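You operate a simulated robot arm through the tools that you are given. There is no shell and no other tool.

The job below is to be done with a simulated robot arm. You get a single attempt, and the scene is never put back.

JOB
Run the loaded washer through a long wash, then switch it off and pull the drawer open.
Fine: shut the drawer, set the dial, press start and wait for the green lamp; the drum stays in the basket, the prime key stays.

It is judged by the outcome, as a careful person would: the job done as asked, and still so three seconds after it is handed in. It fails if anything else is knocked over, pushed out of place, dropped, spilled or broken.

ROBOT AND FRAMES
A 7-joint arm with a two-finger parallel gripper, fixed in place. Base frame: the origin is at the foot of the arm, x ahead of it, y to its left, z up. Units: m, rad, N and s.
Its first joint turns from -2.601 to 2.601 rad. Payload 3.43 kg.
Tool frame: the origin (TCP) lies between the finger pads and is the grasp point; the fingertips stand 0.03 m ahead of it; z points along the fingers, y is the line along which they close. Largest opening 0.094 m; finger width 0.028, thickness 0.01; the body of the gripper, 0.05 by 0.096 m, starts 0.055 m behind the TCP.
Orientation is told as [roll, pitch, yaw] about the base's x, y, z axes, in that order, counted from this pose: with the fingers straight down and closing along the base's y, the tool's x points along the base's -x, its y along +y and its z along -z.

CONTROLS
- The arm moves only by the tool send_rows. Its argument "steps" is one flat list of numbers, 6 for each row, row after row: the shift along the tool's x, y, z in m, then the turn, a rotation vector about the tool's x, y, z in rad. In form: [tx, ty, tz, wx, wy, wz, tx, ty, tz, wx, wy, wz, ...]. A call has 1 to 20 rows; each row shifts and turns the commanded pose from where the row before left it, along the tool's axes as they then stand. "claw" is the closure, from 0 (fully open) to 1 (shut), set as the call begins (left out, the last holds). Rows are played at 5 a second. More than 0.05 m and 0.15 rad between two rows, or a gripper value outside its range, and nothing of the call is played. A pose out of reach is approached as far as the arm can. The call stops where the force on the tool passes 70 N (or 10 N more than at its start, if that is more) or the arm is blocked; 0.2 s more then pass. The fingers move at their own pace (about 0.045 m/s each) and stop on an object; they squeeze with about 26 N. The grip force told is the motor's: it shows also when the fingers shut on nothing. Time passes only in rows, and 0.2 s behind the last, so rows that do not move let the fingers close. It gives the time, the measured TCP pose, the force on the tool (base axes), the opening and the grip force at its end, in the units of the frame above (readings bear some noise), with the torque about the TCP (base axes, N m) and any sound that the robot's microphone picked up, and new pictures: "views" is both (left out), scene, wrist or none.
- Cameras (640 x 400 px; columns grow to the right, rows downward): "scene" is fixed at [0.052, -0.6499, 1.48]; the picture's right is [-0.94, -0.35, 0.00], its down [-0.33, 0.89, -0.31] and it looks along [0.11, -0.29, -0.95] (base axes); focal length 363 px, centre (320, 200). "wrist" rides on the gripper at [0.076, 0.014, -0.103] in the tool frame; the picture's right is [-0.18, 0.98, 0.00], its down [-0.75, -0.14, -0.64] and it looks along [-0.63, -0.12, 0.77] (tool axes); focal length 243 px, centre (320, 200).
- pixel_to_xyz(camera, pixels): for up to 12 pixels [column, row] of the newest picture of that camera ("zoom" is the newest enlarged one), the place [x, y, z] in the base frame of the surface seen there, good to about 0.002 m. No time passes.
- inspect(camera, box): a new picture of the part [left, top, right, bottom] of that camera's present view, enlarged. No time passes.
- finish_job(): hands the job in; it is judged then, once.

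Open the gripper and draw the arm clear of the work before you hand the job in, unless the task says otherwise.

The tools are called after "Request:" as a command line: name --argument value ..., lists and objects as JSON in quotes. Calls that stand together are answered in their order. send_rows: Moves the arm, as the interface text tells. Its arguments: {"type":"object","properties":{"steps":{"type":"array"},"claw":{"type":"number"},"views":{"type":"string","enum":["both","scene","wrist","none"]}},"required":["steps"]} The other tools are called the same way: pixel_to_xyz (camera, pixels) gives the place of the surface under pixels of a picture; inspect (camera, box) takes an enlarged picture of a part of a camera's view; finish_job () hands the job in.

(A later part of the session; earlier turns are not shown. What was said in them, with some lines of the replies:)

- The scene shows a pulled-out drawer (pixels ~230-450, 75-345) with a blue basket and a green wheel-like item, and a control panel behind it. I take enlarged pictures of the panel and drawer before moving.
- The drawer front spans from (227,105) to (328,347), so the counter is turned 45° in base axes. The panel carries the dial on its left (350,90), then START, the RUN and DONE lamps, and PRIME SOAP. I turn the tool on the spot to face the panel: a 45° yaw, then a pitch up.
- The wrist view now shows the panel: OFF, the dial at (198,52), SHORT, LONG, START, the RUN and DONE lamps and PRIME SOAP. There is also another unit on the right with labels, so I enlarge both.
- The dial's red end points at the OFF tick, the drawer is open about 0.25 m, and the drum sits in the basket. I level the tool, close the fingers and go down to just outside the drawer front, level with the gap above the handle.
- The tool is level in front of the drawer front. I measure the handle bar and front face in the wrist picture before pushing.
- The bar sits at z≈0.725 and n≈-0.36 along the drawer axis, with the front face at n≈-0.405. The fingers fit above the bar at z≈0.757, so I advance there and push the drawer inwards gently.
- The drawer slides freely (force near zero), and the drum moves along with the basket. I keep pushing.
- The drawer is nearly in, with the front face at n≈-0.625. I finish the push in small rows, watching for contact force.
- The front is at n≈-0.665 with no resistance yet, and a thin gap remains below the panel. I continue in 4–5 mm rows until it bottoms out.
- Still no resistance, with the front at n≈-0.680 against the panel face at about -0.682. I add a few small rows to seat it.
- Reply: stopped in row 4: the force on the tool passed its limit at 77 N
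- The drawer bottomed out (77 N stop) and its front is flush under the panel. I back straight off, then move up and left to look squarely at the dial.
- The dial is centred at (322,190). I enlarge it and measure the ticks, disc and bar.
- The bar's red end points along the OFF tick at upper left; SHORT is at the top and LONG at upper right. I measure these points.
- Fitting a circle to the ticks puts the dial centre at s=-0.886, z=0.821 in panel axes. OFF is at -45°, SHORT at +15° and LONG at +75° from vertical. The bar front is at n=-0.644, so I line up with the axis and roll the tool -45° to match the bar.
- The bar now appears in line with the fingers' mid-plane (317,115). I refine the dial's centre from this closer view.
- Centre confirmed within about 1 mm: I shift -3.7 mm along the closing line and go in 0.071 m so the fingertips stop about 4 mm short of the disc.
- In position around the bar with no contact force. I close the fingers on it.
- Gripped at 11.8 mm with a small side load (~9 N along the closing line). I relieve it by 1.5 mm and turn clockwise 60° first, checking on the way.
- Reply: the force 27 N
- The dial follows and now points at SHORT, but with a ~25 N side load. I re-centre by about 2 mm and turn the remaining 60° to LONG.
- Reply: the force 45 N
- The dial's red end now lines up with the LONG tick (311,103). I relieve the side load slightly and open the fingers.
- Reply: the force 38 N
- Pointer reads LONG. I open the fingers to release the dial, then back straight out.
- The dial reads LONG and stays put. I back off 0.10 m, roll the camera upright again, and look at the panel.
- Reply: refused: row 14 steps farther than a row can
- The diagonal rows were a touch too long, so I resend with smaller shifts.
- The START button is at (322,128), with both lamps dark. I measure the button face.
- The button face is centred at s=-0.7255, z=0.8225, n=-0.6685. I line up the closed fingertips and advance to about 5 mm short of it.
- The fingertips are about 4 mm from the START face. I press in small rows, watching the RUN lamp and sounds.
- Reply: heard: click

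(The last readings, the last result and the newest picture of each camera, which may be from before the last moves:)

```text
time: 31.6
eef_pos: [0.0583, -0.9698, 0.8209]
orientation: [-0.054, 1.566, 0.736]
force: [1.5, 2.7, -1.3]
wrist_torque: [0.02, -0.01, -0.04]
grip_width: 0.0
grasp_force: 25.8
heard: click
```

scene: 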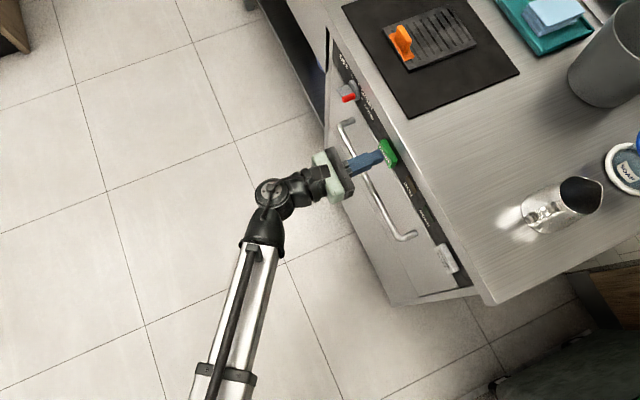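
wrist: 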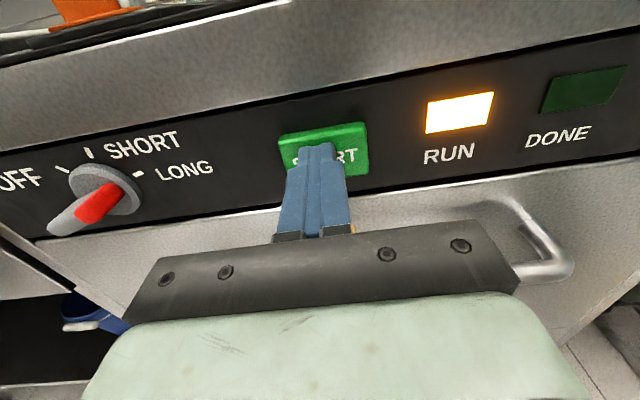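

A click was heard and the RUN lamp is lit amber. I back off and wait, watching the lamps.

Request:
send_rows --steps '[0, 0, -0.02, 0, 0, 0, 0, 0, -0.04, 0, 0, 0, 0.015, 0, -0.04, 0, 0, 0, 0.015, 0, -0.02, 0, 0, 0, 0, 0, 0, 0, 0, 0, 0, 0, 0, 0, 0, 0, 0, 0, 0, 0, 0, 0, 0, 0, 0, 0, 0, 0, 0, 0, 0, 0, 0, 0, 0, 0, 0, 0, 0, 0, 0, 0, 0, 0, 0, 0, 0, 0, 0, 0, 0, 0, 0, 0, 0, 0, 0, 0, 0, 0, 0, 0, 0, 0, 0, 0, 0, 0, 0, 0, 0, 0, 0, 0, 0, 0]' --claw 1 --views "both"

```text
time: 35.0
eef_pos: [0.1441, -0.8802, 0.8529]
orientation: [-0.058, 1.567, 0.73]
force: [-0.7, 0.6, 0.2]
wrist_torque: [0.03, -0.01, 0.04]
grip_width: 0.0
grasp_force: 25.6
```

scene: 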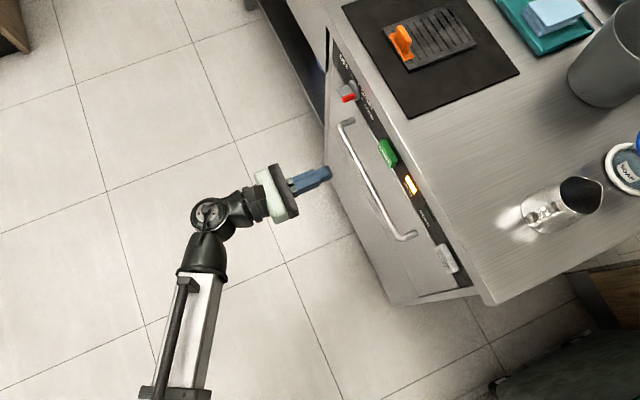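
wrist: 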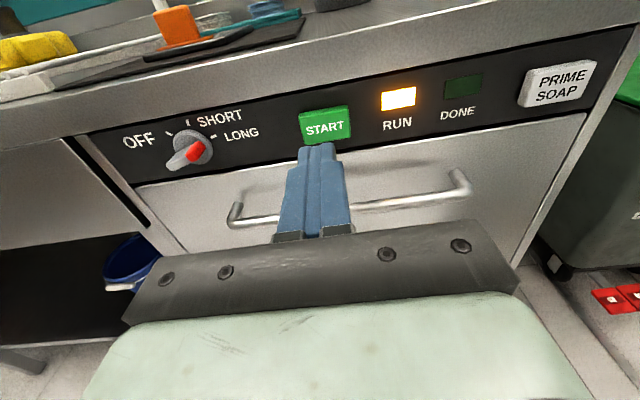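

RUN is still lit and DONE is dark. I hold still and wait.

Request:
send_rows --steps '[0, 0, 0, 0, 0, 0, 0, 0, 0, 0, 0, 0, 0, 0, 0, 0, 0, 0, 0, 0, 0, 0, 0, 0, 0, 0, 0, 0, 0, 0, 0, 0, 0, 0, 0, 0, 0, 0, 0, 0, 0, 0, 0, 0, 0, 0, 0, 0, 0, 0, 0, 0, 0, 0, 0, 0, 0, 0, 0, 0, 0, 0, 0, 0, 0, 0, 0, 0, 0, 0, 0, 0, 0, 0, 0, 0, 0, 0, 0, 0, 0, 0, 0, 0, 0, 0, 0, 0, 0, 0, 0, 0, 0, 0, 0, 0, 0, 0, 0, 0, 0, 0, 0, 0, 0, 0, 0, 0, 0, 0, 0, 0, 0, 0, 0, 0, 0, 0, 0, 0]' --claw 1 --views "wrist"

```text
time: 39.2
eef_pos: [0.1452, -0.8809, 0.8522]
orientation: [-0.059, 1.57, 0.728]
force: [-0.1, 0.0, 0.0]
wrist_torque: [0.02, 0.03, 0.03]
grip_width: 0.0003
grasp_force: 26.1
```

wrist: 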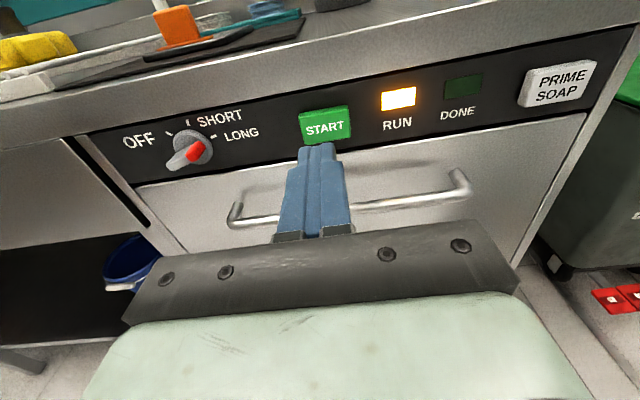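

Still running at t=39 s (RUN amber at (398,98), DONE dark). I keep waiting.

Request:
send_rows --steps '[0, 0, 0, 0, 0, 0, 0, 0, 0, 0, 0, 0, 0, 0, 0, 0, 0, 0, 0, 0, 0, 0, 0, 0, 0, 0, 0, 0, 0, 0, 0, 0, 0, 0, 0, 0, 0, 0, 0, 0, 0, 0, 0, 0, 0, 0, 0, 0, 0, 0, 0, 0, 0, 0, 0, 0, 0, 0, 0, 0, 0, 0, 0, 0, 0, 0, 0, 0, 0, 0, 0, 0, 0, 0, 0, 0, 0, 0, 0, 0, 0, 0, 0, 0, 0, 0, 0, 0, 0, 0, 0, 0, 0, 0, 0, 0, 0, 0, 0, 0, 0, 0, 0, 0, 0, 0, 0, 0, 0, 0, 0, 0, 0, 0, 0, 0, 0, 0, 0, 0]' --claw 1 --views "wrist"

```text
time: 43.4
eef_pos: [0.1433, -0.8798, 0.8528]
orientation: [-0.065, 1.568, 0.721]
force: [0.9, 0.1, 0.0]
wrist_torque: [0.0, -0.01, 0.01]
grip_width: 0.0001
grasp_force: 26.1
```

wrist: 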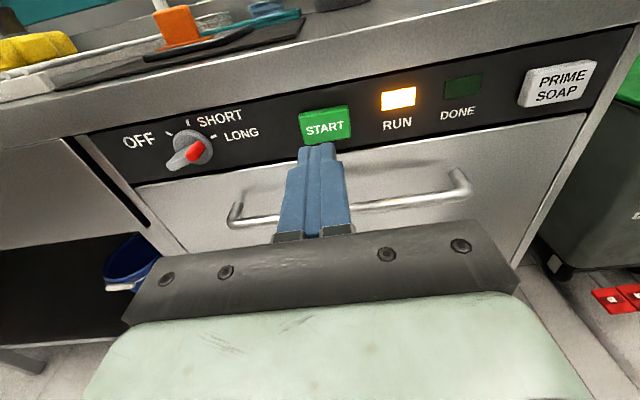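

Still running at t=43 s. I wait on.

Request:
send_rows --steps '[0, 0, 0, 0, 0, 0, 0, 0, 0, 0, 0, 0, 0, 0, 0, 0, 0, 0, 0, 0, 0, 0, 0, 0, 0, 0, 0, 0, 0, 0, 0, 0, 0, 0, 0, 0, 0, 0, 0, 0, 0, 0, 0, 0, 0, 0, 0, 0, 0, 0, 0, 0, 0, 0, 0, 0, 0, 0, 0, 0, 0, 0, 0, 0, 0, 0, 0, 0, 0, 0, 0, 0, 0, 0, 0, 0, 0, 0, 0, 0, 0, 0, 0, 0, 0, 0, 0, 0, 0, 0, 0, 0, 0, 0, 0, 0, 0, 0, 0, 0, 0, 0, 0, 0, 0, 0, 0, 0, 0, 0, 0, 0, 0, 0, 0, 0, 0, 0, 0, 0]' --claw 1 --views "wrist"

```text
time: 47.6
eef_pos: [0.1437, -0.8804, 0.8516]
orientation: [-0.068, 1.568, 0.719]
force: [0.0, -0.8, 0.2]
wrist_torque: [-0.04, 0.01, -0.02]
grip_width: 0.0001
grasp_force: 26.2
```

wrist: 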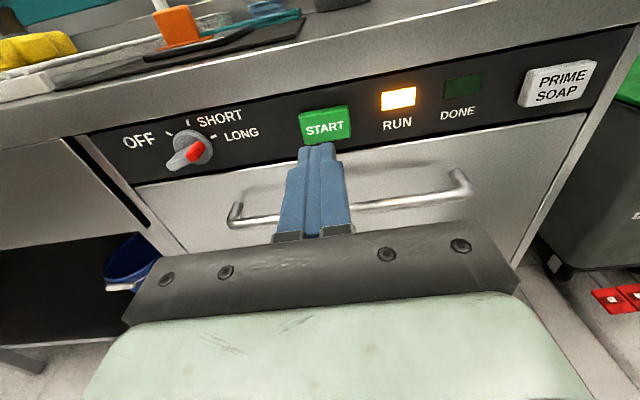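

RUN is still amber at t=47.6 s. I keep holding still.

Request:
send_rows --steps '[0, 0, 0, 0, 0, 0, 0, 0, 0, 0, 0, 0, 0, 0, 0, 0, 0, 0, 0, 0, 0, 0, 0, 0, 0, 0, 0, 0, 0, 0, 0, 0, 0, 0, 0, 0, 0, 0, 0, 0, 0, 0, 0, 0, 0, 0, 0, 0, 0, 0, 0, 0, 0, 0, 0, 0, 0, 0, 0, 0, 0, 0, 0, 0, 0, 0, 0, 0, 0, 0, 0, 0, 0, 0, 0, 0, 0, 0, 0, 0, 0, 0, 0, 0, 0, 0, 0, 0, 0, 0, 0, 0, 0, 0, 0, 0, 0, 0, 0, 0, 0, 0, 0, 0, 0, 0, 0, 0, 0, 0, 0, 0, 0, 0, 0, 0, 0, 0, 0, 0]' --claw 1 --views "wrist"

```text
time: 51.8
eef_pos: [0.1439, -0.8801, 0.8524]
orientation: [-0.063, 1.567, 0.724]
force: [-0.6, -0.4, 0.5]
wrist_torque: [0.01, -0.03, -0.03]
grip_width: 0.0
grasp_force: 25.7
```

wrist: 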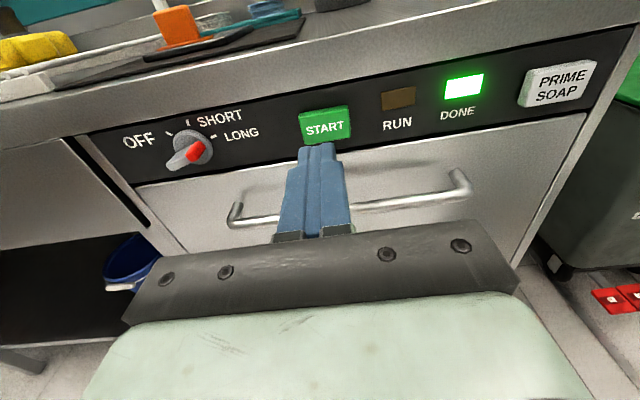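

The green DONE lamp is lit at (464,86) and RUN is off. Now to the dial: I open the fingers, move back over its axis, and roll +75° to match the LONG position.

Request:
send_rows --steps '[-0.008, -0.0401, 0, 0, 0, 0, -0.008, -0.0401, 0, 0, 0, 0, -0.008, -0.0401, 0, 0, 0, 0, -0.0079, -0.0401, 0, 0, 0, 0, 0, 0, 0, 0, 0, 0.131, 0, 0, 0, 0, 0, 0.131, 0, 0, 0, 0, 0, 0.131, 0, 0, 0, 0, 0, 0.131, 0, 0, 0, 0, 0, 0.131, 0, 0, 0, 0, 0, 0.131, 0, 0, 0, 0, 0, 0.131, 0, 0, 0, 0, 0, 0.131, 0, 0, 0, 0, 0, 0.131, 0, 0, 0, 0, 0, 0.13, 0, 0, 0.02, 0, 0, 0, 0, 0, 0.02, 0, 0, 0]' --claw 0 --views "both"

Request:
inspect --camera "wrist" --box '[270, 65, 370, 165]'

```text
time: 55.2
eef_pos: [0.2263, -1.0264, 0.8207]
orientation: [-1.569, 0.26, -0.782]
force: [-0.7, -0.1, -0.4]
wrist_torque: [0.0, -0.01, 0.0]
grip_width: 0.094
grasp_force: 0.0
```

scene: 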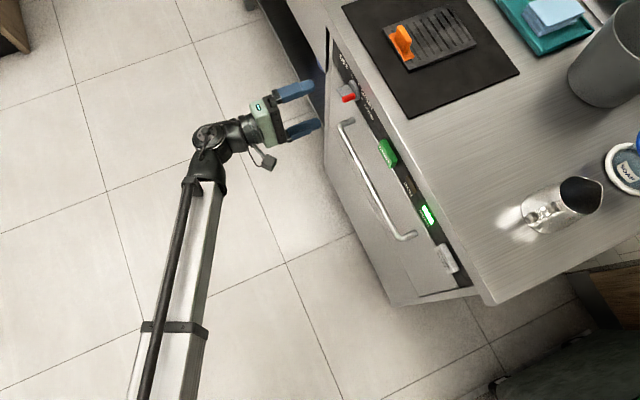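
wrist: 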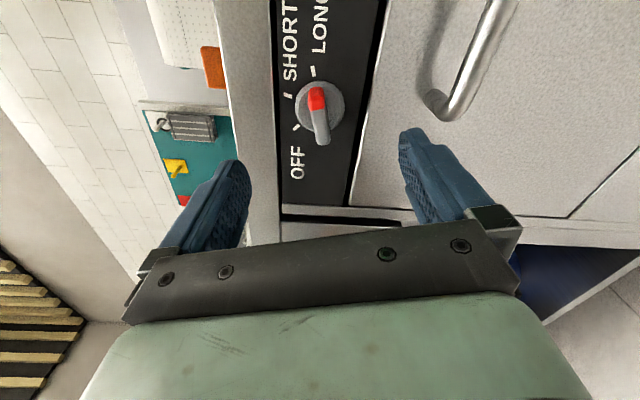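

```text
4.00 times, centred on (320, 115) of wrist
```

zoom: 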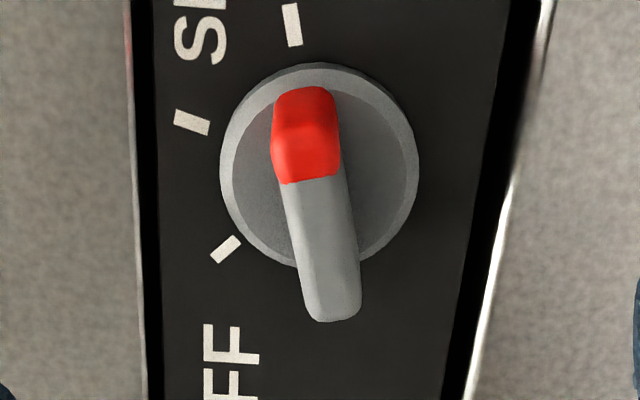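

Request:
pixel_to_xyz --camera "zoom" --pixels '[[294, 230], [348, 230], [320, 230], [335, 305], [305, 160], [300, 260], [352, 260], [291, 25], [192, 122], [226, 249]]'

```text
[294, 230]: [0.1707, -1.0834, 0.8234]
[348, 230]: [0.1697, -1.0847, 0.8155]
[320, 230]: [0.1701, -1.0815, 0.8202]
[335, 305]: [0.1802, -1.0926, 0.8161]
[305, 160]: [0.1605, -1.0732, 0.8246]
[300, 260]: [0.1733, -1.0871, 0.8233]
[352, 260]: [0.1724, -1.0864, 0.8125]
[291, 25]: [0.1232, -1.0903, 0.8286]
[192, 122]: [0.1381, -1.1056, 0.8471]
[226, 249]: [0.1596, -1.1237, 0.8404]
```

The bar is within ~1 mm of the finger mid-plane and at about 73–75°. I make a small correction and go in 0.068 m with the fingers open.

Request:
send_rows --steps '[0.001, 0.001, 0.02, 0, 0, 0, 0, 0, 0.02, 0, 0, 0, 0, 0, 0.018, 0, 0, 0, 0, 0, 0.01, 0, 0, 0]' --claw 0 --views "wrist"

Request:
send_rows --steps '[0, 0, 0, 0, 0, 0, 0, 0, 0, 0, 0, 0, 0, 0, 0, 0, 0, 0, 0, 0, 0, 0, 0, 0, 0, 0, 0, 0, 0, 0, 0, 0, 0, 0, 0, 0]' --claw 1 --views "wrist"

```text
time: 56.2
eef_pos: [0.1785, -1.0742, 0.8212]
orientation: [-1.568, 0.261, -0.784]
force: [-0.5, -0.8, -0.4]
wrist_torque: [0.0, 0.01, 0.0]
grip_width: 0.094
grasp_force: 0.0
```

wrist: 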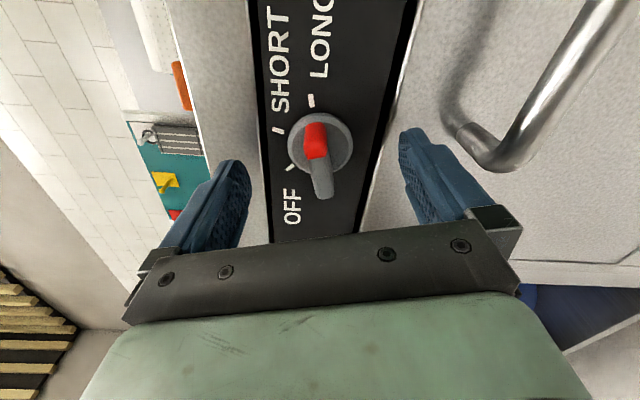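

```text
time: 57.6
eef_pos: [0.1779, -1.074, 0.8206]
orientation: [-1.568, 0.261, -0.784]
force: [-0.2, 1.2, -1.4]
wrist_torque: [-0.14, 0.18, 0.22]
grip_width: 0.0121
grasp_force: 38.6
```

wrist: 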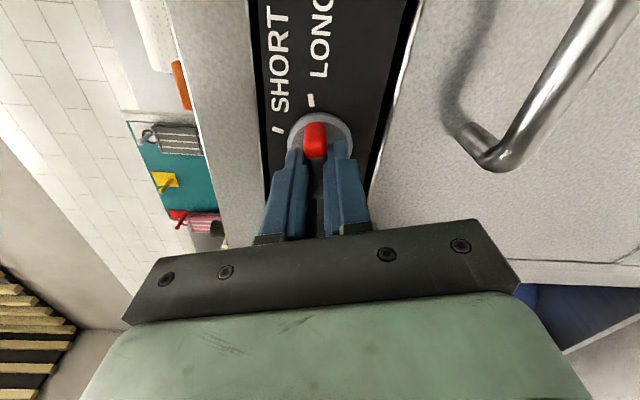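

The dial is held at 12 mm with almost no side load. I turn it counter-clockwise 60° towards SHORT, then check the load.

Request:
send_rows --steps '[0, 0, 0, 0, 0, -0.131, 0, 0, 0, 0, 0, -0.131, 0, 0, 0, 0, 0, -0.131, 0, 0, 0, 0, 0, -0.131, 0, 0, 0, 0, 0, -0.131, 0, 0, 0, 0, 0, -0.131, 0, 0, 0, 0, 0, -0.131, 0, 0, 0, 0, 0, -0.131]' --claw 1 --views "wrist"

```text
time: 59.4
eef_pos: [0.1792, -1.0739, 0.8211]
orientation: [-1.562, 1.313, -0.776]
force: [-8.1, 18.2, 1.7]
wrist_torque: [-0.58, 0.56, -0.36]
grip_width: 0.0122
grasp_force: 45.5
```

wrist: 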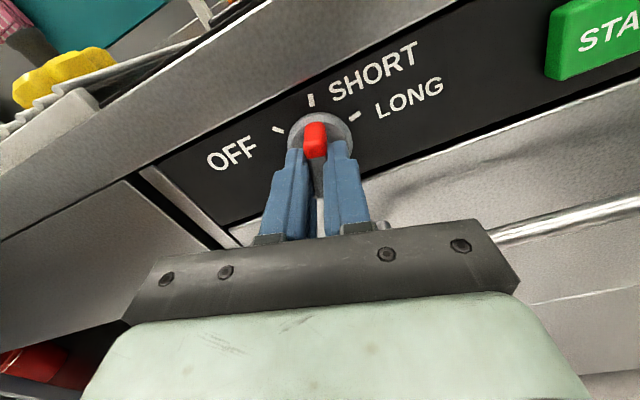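

The dial is at SHORT with an ~18 N side load. I shift 1 mm to relieve it and continue 60° to OFF.

Request:
send_rows --steps '[0, 0.001, 0, 0, 0, 0, 0, 0, 0, 0, 0, -0.131, 0, 0, 0, 0, 0, -0.131, 0, 0, 0, 0, 0, -0.131, 0, 0, 0, 0, 0, -0.131, 0, 0, 0, 0, 0, -0.131, 0, 0, 0, 0, 0, -0.131, 0, 0, 0, 0, 0, -0.131, 0, 0, 0, 0, 0, -0.131]' --claw 1 --views "both"

```text
time: 61.4
eef_pos: [0.1777, -1.0739, 0.8197]
orientation: [1.566, 0.781, 2.353]
force: [-18.9, -0.1, 7.8]
wrist_torque: [0.31, -0.49, -1.14]
grip_width: 0.0117
grasp_force: 45.1
```

scene: 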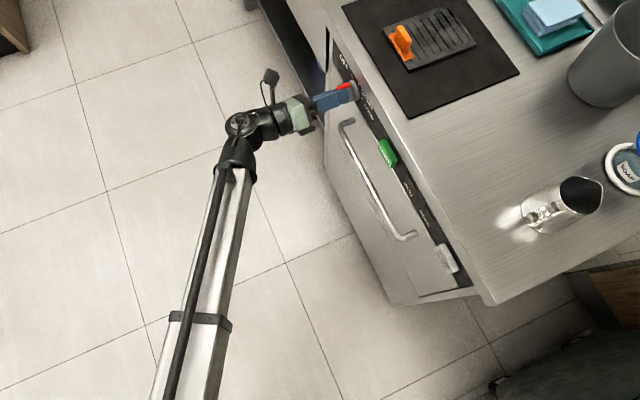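
wrist: 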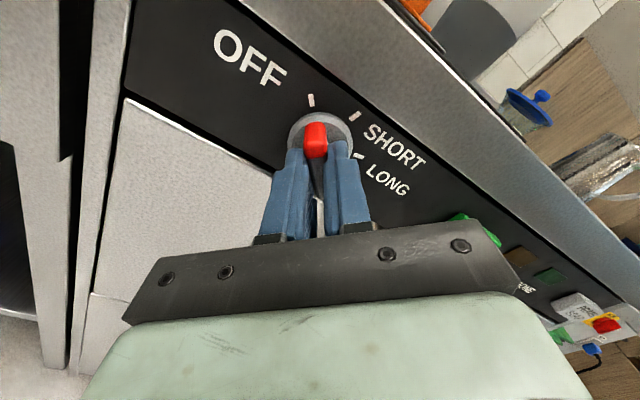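

The dial is back at OFF (pointer in line with the tick at (311,100)), and the DONE lamp has gone out. I release and back straight off.

Request:
send_rows --steps '[0, 0, 0, 0, 0, 0, 0, 0, 0, 0, 0, 0, 0, 0, 0, 0, 0, 0, 0, 0, 0, 0, 0, 0, 0, 0, 0, 0, 0, 0, 0, 0, -0.02, 0, 0, 0, 0, 0, -0.04, 0, 0, 0, 0, 0, -0.04, 0, 0, 0, 0, 0, -0.03, 0, 0, 0]' --claw 0 --views "both"

Request:
inspect --camera "wrist" --box '[250, 20, 410, 140]'

```text
time: 63.4
eef_pos: [0.2692, -0.9807, 0.82]
orientation: [1.564, 0.784, 2.353]
force: [-0.2, -0.9, -0.1]
wrist_torque: [0.02, 0.02, 0.04]
grip_width: 0.0938
grasp_force: 0.1
```

scene: 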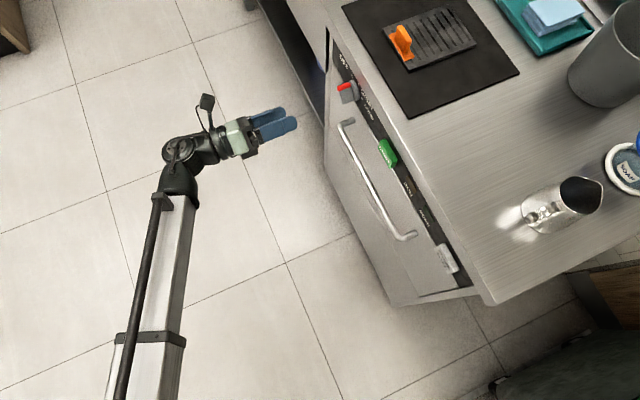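
wrist: 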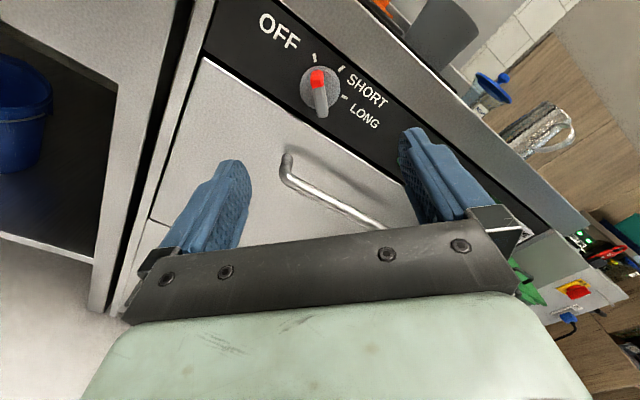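

```text
3.33 times, centred on (330, 80) of wrist
```

zoom: 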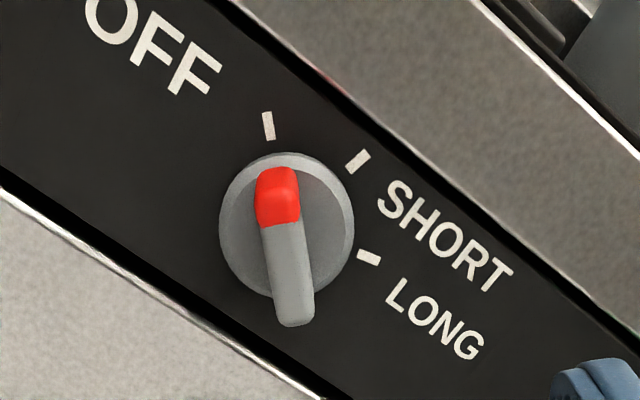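

The dial is clearly at OFF. Next is the handle: I roll another -45° so the fingers close vertically, and move in front of the handle's middle.

Request:
send_rows --steps '[0, 0, 0, 0, 0, -0.131, 0, 0, 0, 0, 0, -0.131, 0, 0, 0, 0, 0, -0.131, 0, 0, 0, 0, 0, -0.131, 0, 0, 0, 0, 0, -0.131, 0, 0, 0, 0, 0, -0.13, -0.035, -0.019, 0, 0, 0, 0, -0.035, -0.019, 0, 0, 0, 0, -0.035, -0.019, 0, 0, 0, 0, -0.035, -0.019, 0, 0, 0, 0, -0.026, -0.019, 0, 0, 0, 0]' --claw 0.4 --views "both"

```text
time: 65.8
eef_pos: [0.1544, -0.8624, 0.7249]
orientation: [1.567, -0.002, 2.359]
force: [0.6, 1.0, 0.3]
wrist_torque: [0.01, -0.06, 0.02]
grip_width: 0.0565
grasp_force: 0.1
```

scene: 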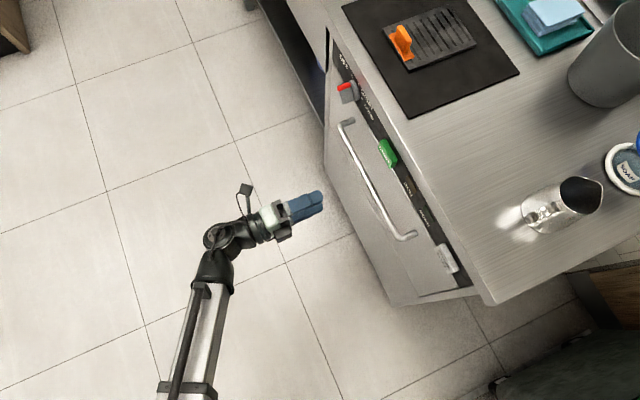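
wrist: 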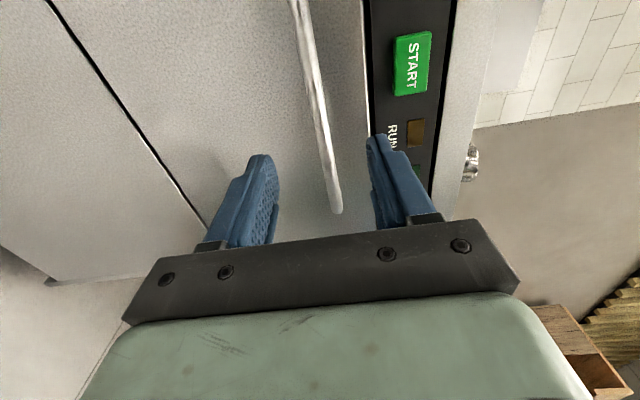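

The fingers are level with the handle. I measure the bar to confirm its height and depth.

Request:
pixel_to_xyz --camera "wrist" --pixels '[[318, 90], [314, 70], [326, 140], [333, 185], [260, 80], [355, 80], [305, 25]]'

Request:
pixel_to_xyz --camera "scene" --pixels '[[372, 185], [362, 165], [385, 208], [348, 122], [411, 237], [400, 200]]'

```text
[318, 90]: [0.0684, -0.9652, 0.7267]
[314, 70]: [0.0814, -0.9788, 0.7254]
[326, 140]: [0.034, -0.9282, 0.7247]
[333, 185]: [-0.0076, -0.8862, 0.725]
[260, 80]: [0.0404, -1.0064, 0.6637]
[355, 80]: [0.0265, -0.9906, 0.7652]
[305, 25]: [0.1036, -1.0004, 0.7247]
```

```text
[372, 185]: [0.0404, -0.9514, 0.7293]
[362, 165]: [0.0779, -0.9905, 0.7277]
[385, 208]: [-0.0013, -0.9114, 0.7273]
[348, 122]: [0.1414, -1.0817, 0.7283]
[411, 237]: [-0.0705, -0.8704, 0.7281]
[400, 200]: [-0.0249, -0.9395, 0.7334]
```

The bar is at z=0.725 with its front at n=-0.634 and the drawer face at n=-0.683. I advance 0.133 m so the bar lies between the pads, keeping clear of START above.

Request:
send_rows --steps '[0, 0, 0.03, 0, 0, 0, 0, 0, 0.03, 0, 0, 0, 0, 0, 0.03, 0, 0, 0, 0, 0, 0.025, 0, 0, 0, 0, 0, 0.0184, 0, 0, 0]' --claw 0.4 --views "both"

```text
time: 67.0
eef_pos: [0.0581, -0.9574, 0.7274]
orientation: [1.57, -0.002, 2.358]
force: [0.1, 1.1, 0.6]
wrist_torque: [0.0, 0.01, 0.01]
grip_width: 0.0566
grasp_force: 0.1
```

scene: 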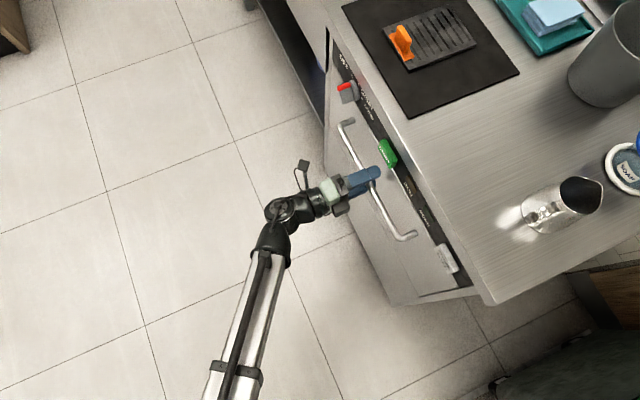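
wrist: 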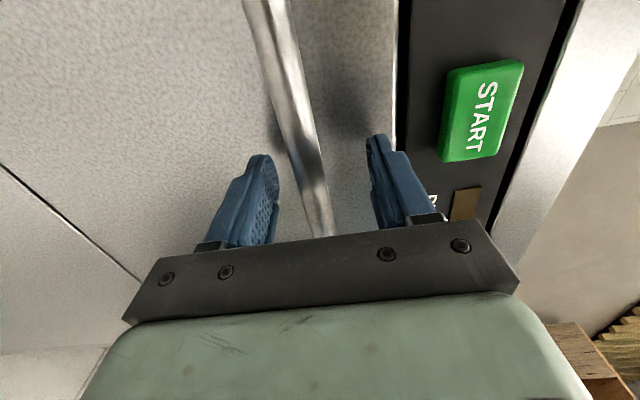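

The bar lies between the fingers. I close on it.

Request:
send_rows --steps '[0, 0, 0, 0, 0, 0, 0, 0, 0, 0, 0, 0, 0, 0, 0, 0, 0, 0, 0, 0, 0, 0, 0, 0, 0, 0, 0, 0, 0, 0]' --claw 1 --views "wrist"

```text
time: 68.2
eef_pos: [0.0587, -0.9581, 0.7217]
orientation: [1.557, 0.001, 2.355]
force: [-0.7, 9.2, -42.6]
wrist_torque: [0.12, 0.01, 0.69]
grip_width: 0.019
grasp_force: 45.2
```

wrist: 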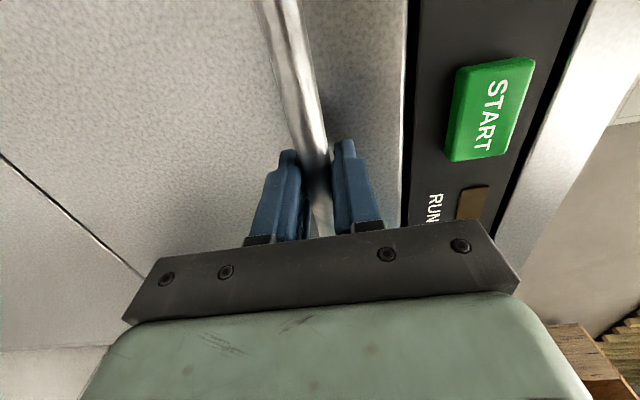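

The grip took hold but the bar pulls the tool down (-43 N), so the bar centre is a few mm lower. I shift down 4 mm to relieve that before pulling.

Request:
send_rows --steps '[0, -0.002, 0, 0, 0, 0, 0, -0.002, 0, 0, 0, 0, 0, 0, 0, 0, 0, 0]' --claw 1 --views "wrist"

```text
time: 69.0
eef_pos: [0.0577, -0.9571, 0.7232]
orientation: [1.568, -0.001, 2.355]
force: [2.7, 18.9, -19.2]
wrist_torque: [-0.01, -0.16, -0.52]
grip_width: 0.0189
grasp_force: 45.2
```

wrist: 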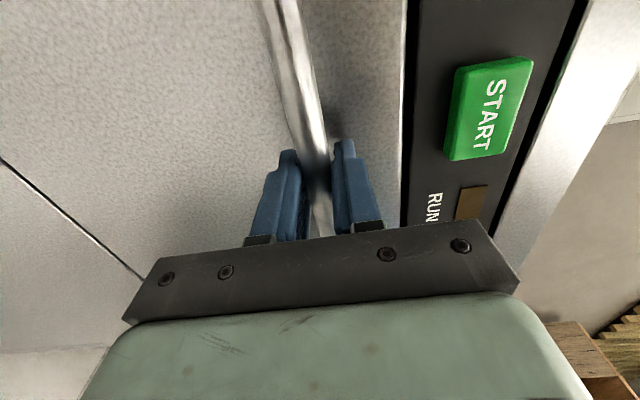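

Load is down to about -19 N. I shift 1.5 mm more and begin pulling gently outwards.

Request:
send_rows --steps '[0, -0.0015, 0, 0, 0, 0, 0, 0, -0.004, 0, 0, 0, 0, 0, -0.006, 0, 0, 0, 0, 0, -0.01, 0, 0, 0, 0, 0, -0.012, 0, 0, 0, 0, 0, -0.012, 0, 0, 0]' --claw 1 --views "both"

```text
time: 70.4
eef_pos: [0.0915, -0.926, 0.7205]
orientation: [1.574, -0.001, 2.362]
force: [8.1, -5.4, 37.2]
wrist_torque: [-0.44, -0.2, -1.04]
grip_width: 0.0158
grasp_force: 44.9
```

scene: 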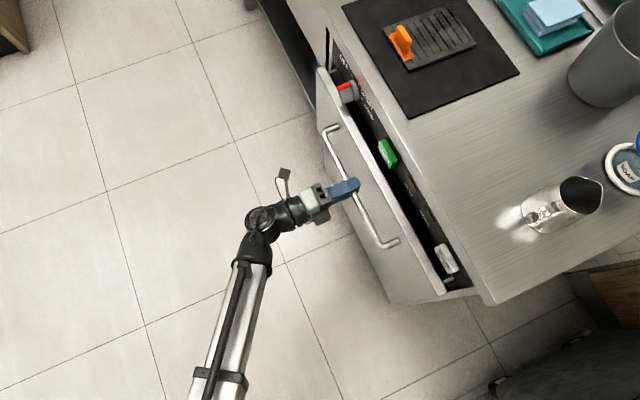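
wrist: 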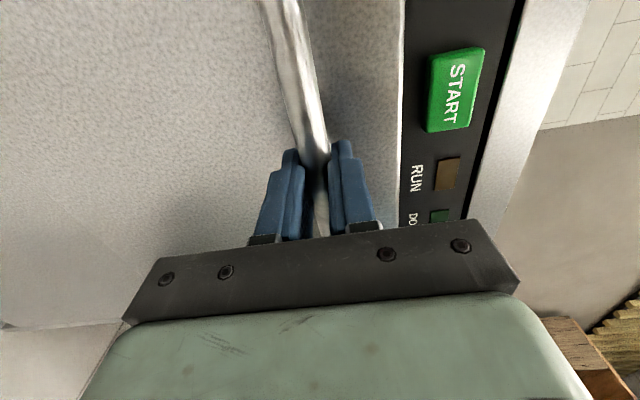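

The drawer is coming out, but now there's +37 N vertically, so I raise by 2.5 mm and keep pulling.

Request:
send_rows --steps '[0, 0.0025, 0, 0, 0, 0, 0, 0, -0.01, 0, 0, 0, 0, 0, -0.012, 0, 0, 0, 0, 0, -0.014, 0, 0, 0, 0, 0, -0.014, 0, 0, 0]' --claw 1 --views "both"

```text
time: 71.6
eef_pos: [0.1275, -0.8899, 0.722]
orientation: [1.567, -0.001, 2.36]
force: [9.0, -7.2, 12.3]
wrist_torque: [-0.16, -0.03, -0.31]
grip_width: 0.0155
grasp_force: 44.7
```

scene: 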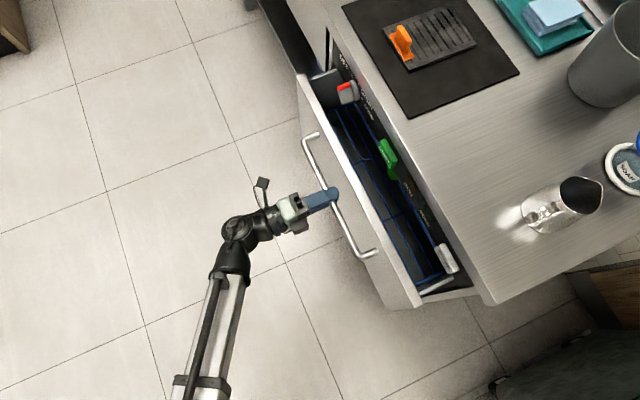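
wrist: 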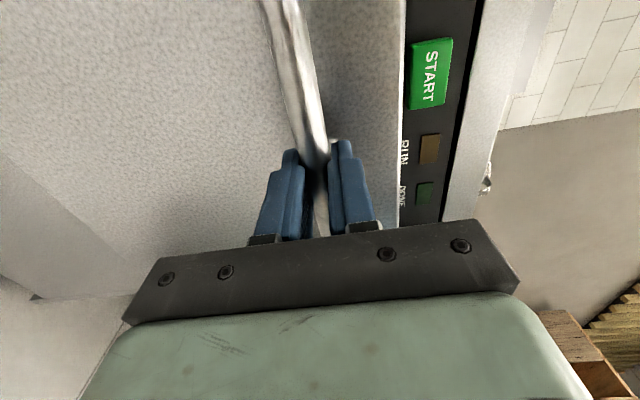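

Loads are small now. I continue pulling at the same pace towards the drawer's original open position.

Request:
send_rows --steps '[0, 0.001, -0.012, 0, 0, 0, 0, 0, -0.014, 0, 0, 0, 0, 0, -0.014, 0, 0, 0, 0, 0, -0.014, 0, 0, 0, 0, 0, -0.014, 0, 0, 0, 0, 0, -0.014, 0, 0, 0, 0, 0, -0.014, 0, 0, 0, 0, 0, -0.014, 0, 0, 0, 0, 0, -0.014, 0, 0, 0, 0, 0, -0.014, 0, 0, 0, 0, 0, -0.012, 0, 0, 0]' --claw 1 --views "both"

```text
time: 74.0
eef_pos: [0.2322, -0.7852, 0.722]
orientation: [1.563, -0.002, 2.356]
force: [-3.6, 2.6, -25.7]
wrist_torque: [-0.02, -0.25, 0.54]
grip_width: 0.0158
grasp_force: 45.1
```

scene: 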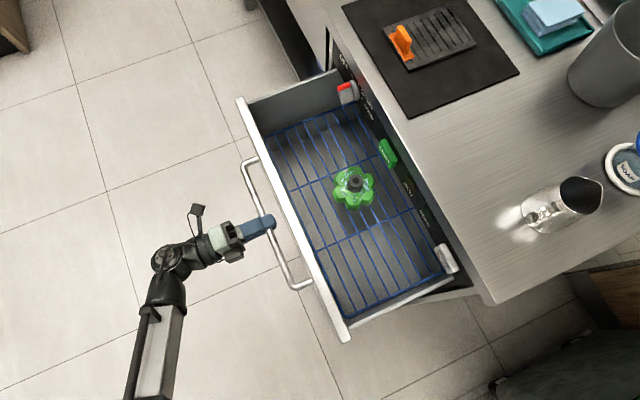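
wrist: 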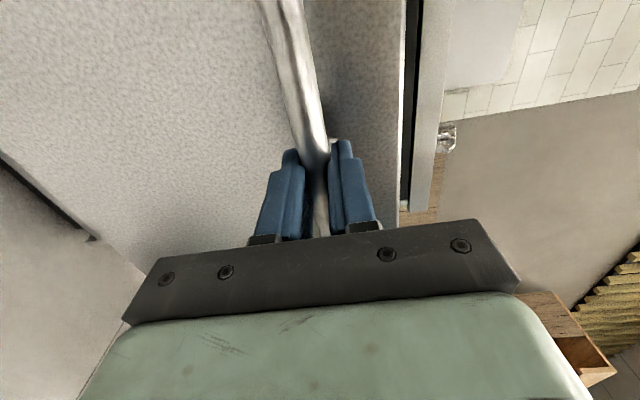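

The drum came out clean, still upright in the basket at (353,186). The drawer is about 3.5 cm short of its original opening, so I relieve the load by 2 mm downward and pull gently the rest.

Request:
send_rows --steps '[0, -0.0015, 0, 0, 0, 0, 0, 0, -0.01, 0, 0, 0, 0, 0, -0.01, 0, 0, 0, 0, 0, -0.008, 0, 0, 0, 0, 0, -0.006, 0, 0, 0]' --claw 1 --views "both"

```text
time: 75.2
eef_pos: [0.2566, -0.7618, 0.7221]
orientation: [1.56, -0.003, 2.357]
force: [-3.6, 2.4, -25.3]
wrist_torque: [0.08, -0.27, -1.34]
grip_width: 0.0156
grasp_force: 44.8
```

scene: 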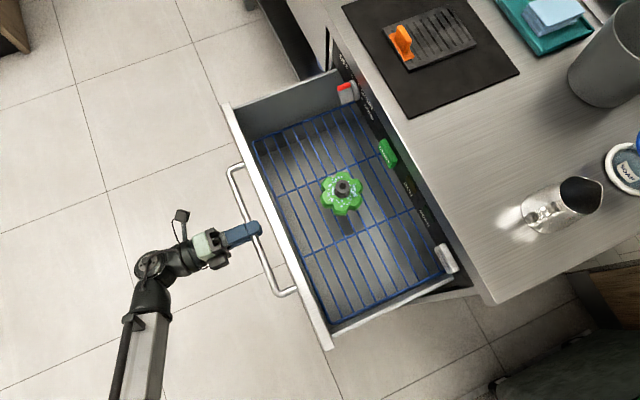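
wrist: 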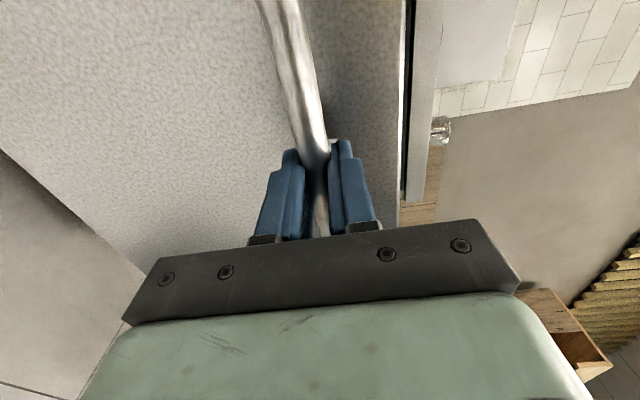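

The drawer matches its original open position (handle left end at (233,167), front corner at (228,105)). I relieve the load and open the fingers, then back away.

Request:
send_rows --steps '[0, -0.002, 0, 0, 0, 0, 0, 0, 0, 0, 0, 0]' --claw 1 --views "none"

Request:
send_rows --steps '[0, 0, 0, 0, 0, 0, 0, 0, 0, 0, 0, 0, 0, 0, 0, 0, 0, 0, 0, 0, 0, 0, 0, 0, 0, 0, -0.02, 0, 0, 0, 0, 0, -0.03, 0, 0, 0, 0, 0, -0.03, 0, 0, 0, 0, 0, -0.03, 0, 0, 0]' --claw 0.3 --views "both"

```text
time: 75.8
eef_pos: [0.2558, -0.7598, 0.7214]
orientation: [1.569, -0.001, 2.355]
force: [-4.1, 1.6, -7.6]
wrist_torque: [-0.02, -0.3, -1.06]
grip_width: 0.0155
grasp_force: 45.2
```

```text
time: 77.6
eef_pos: [0.3318, -0.6832, 0.7178]
orientation: [1.568, -0.003, 2.358]
force: [-0.3, 0.6, -0.8]
wrist_torque: [0.02, -0.02, 0.01]
grip_width: 0.0657
grasp_force: 0.0
```

scene: 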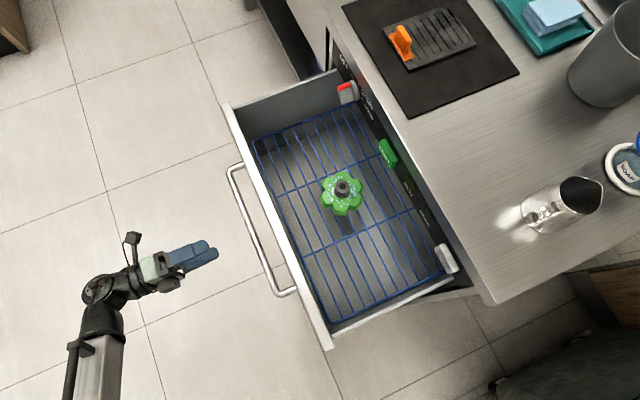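
wrist: 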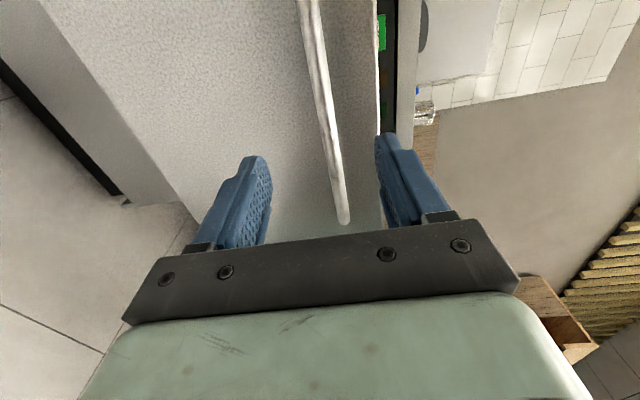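

The hand is clear of the handle. I open fully, retreat further back and up, and then do a final check.

Request:
send_rows --steps '[0, 0, -0.03, 0, 0, 0, 0, 0.02, -0.03, 0, 0, 0, 0, 0.04, 0, 0, 0, 0, 0, 0.04, 0, 0, 0, 0, 0, 0.04, 0, 0, 0, 0, 0, 0.04, 0, 0, 0, 0, 0, 0.04, 0, 0, 0, 0, 0, 0, 0, 0, 0, 0]' --claw 0 --views "both"

Request:
inspect --camera "scene" --box '[310, 40, 470, 140]'

Request:
inspect --camera "scene" --box '[300, 120, 500, 300]'

Request:
pixel_to_xyz --camera "scene" --pixels '[[227, 105], [328, 347], [342, 188], [233, 167]]'

```text
time: 79.4
eef_pos: [0.3736, -0.6399, 0.9211]
orientation: [1.573, 0.017, 2.357]
force: [-0.4, 0.2, -0.6]
wrist_torque: [-0.01, -0.01, 0.01]
grip_width: 0.0943
grasp_force: 0.0
out of reach, approached as far as the arm can: row 7
```

scene: 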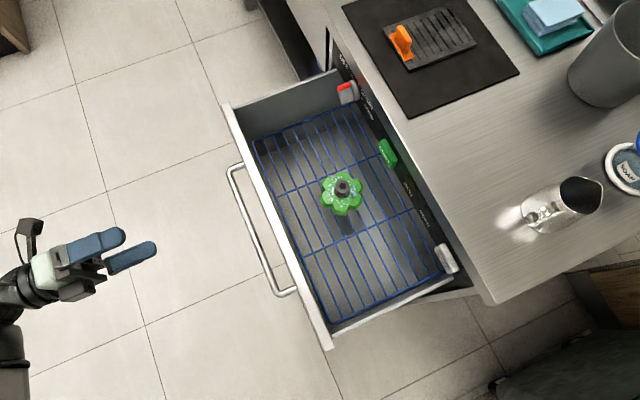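
wrist: 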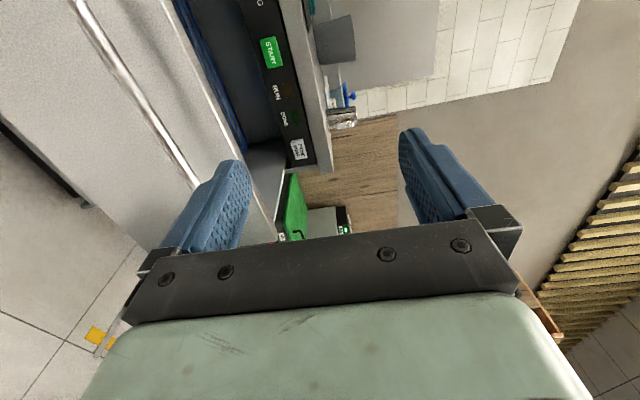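

```text
4.00 times, centred on (390, 90) of scene
```

zoom: 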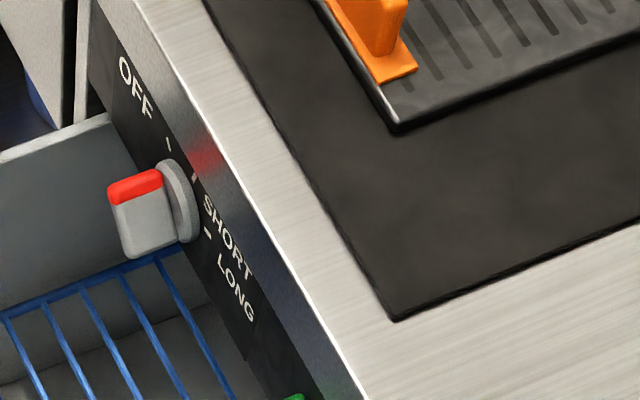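

```text
2.22 times, centred on (400, 210) of scene
```

zoom: 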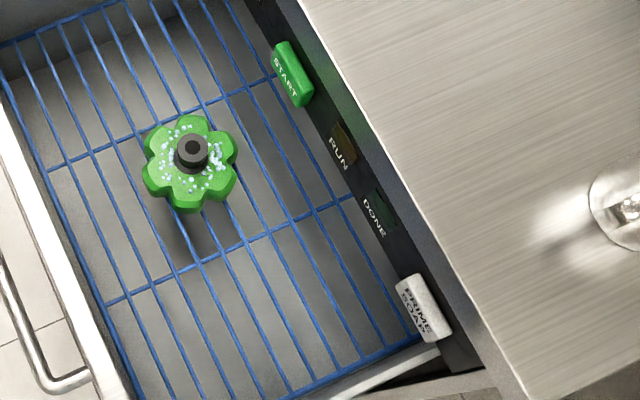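

```text
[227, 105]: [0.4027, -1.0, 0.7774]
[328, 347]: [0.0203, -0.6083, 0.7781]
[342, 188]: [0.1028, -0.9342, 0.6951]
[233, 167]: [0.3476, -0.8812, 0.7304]
```

The dial is at OFF, both lamps are dark, and the drawer is open as far as it was at the start. The washed drum sits upright in the basket, PRIME SOAP was never touched, and the arm is clear with the gripper open. I hand the job in.

Request:
finish_job

```text
The job is handed in.
```

The washer ran its full long wash, and I've handed the job in; the result of the judging hasn't come back.

- **Wash:** I shut the drawer until it bottomed out, turned the dial to LONG and pressed START. The amber RUN lamp came on and I waited for the green DONE lamp.
- **Off and open:** I turned the dial back to OFF, and both lamps are dark. The drawer is pulled open to within about 3 mm of where it started.
- **Left alone:** The drum is still upright in the basket, with the orange bits gone. I did not touch PRIME SOAP, and nothing else looks moved in the last pictures.

The gripper is open and the arm is clear of the washer.
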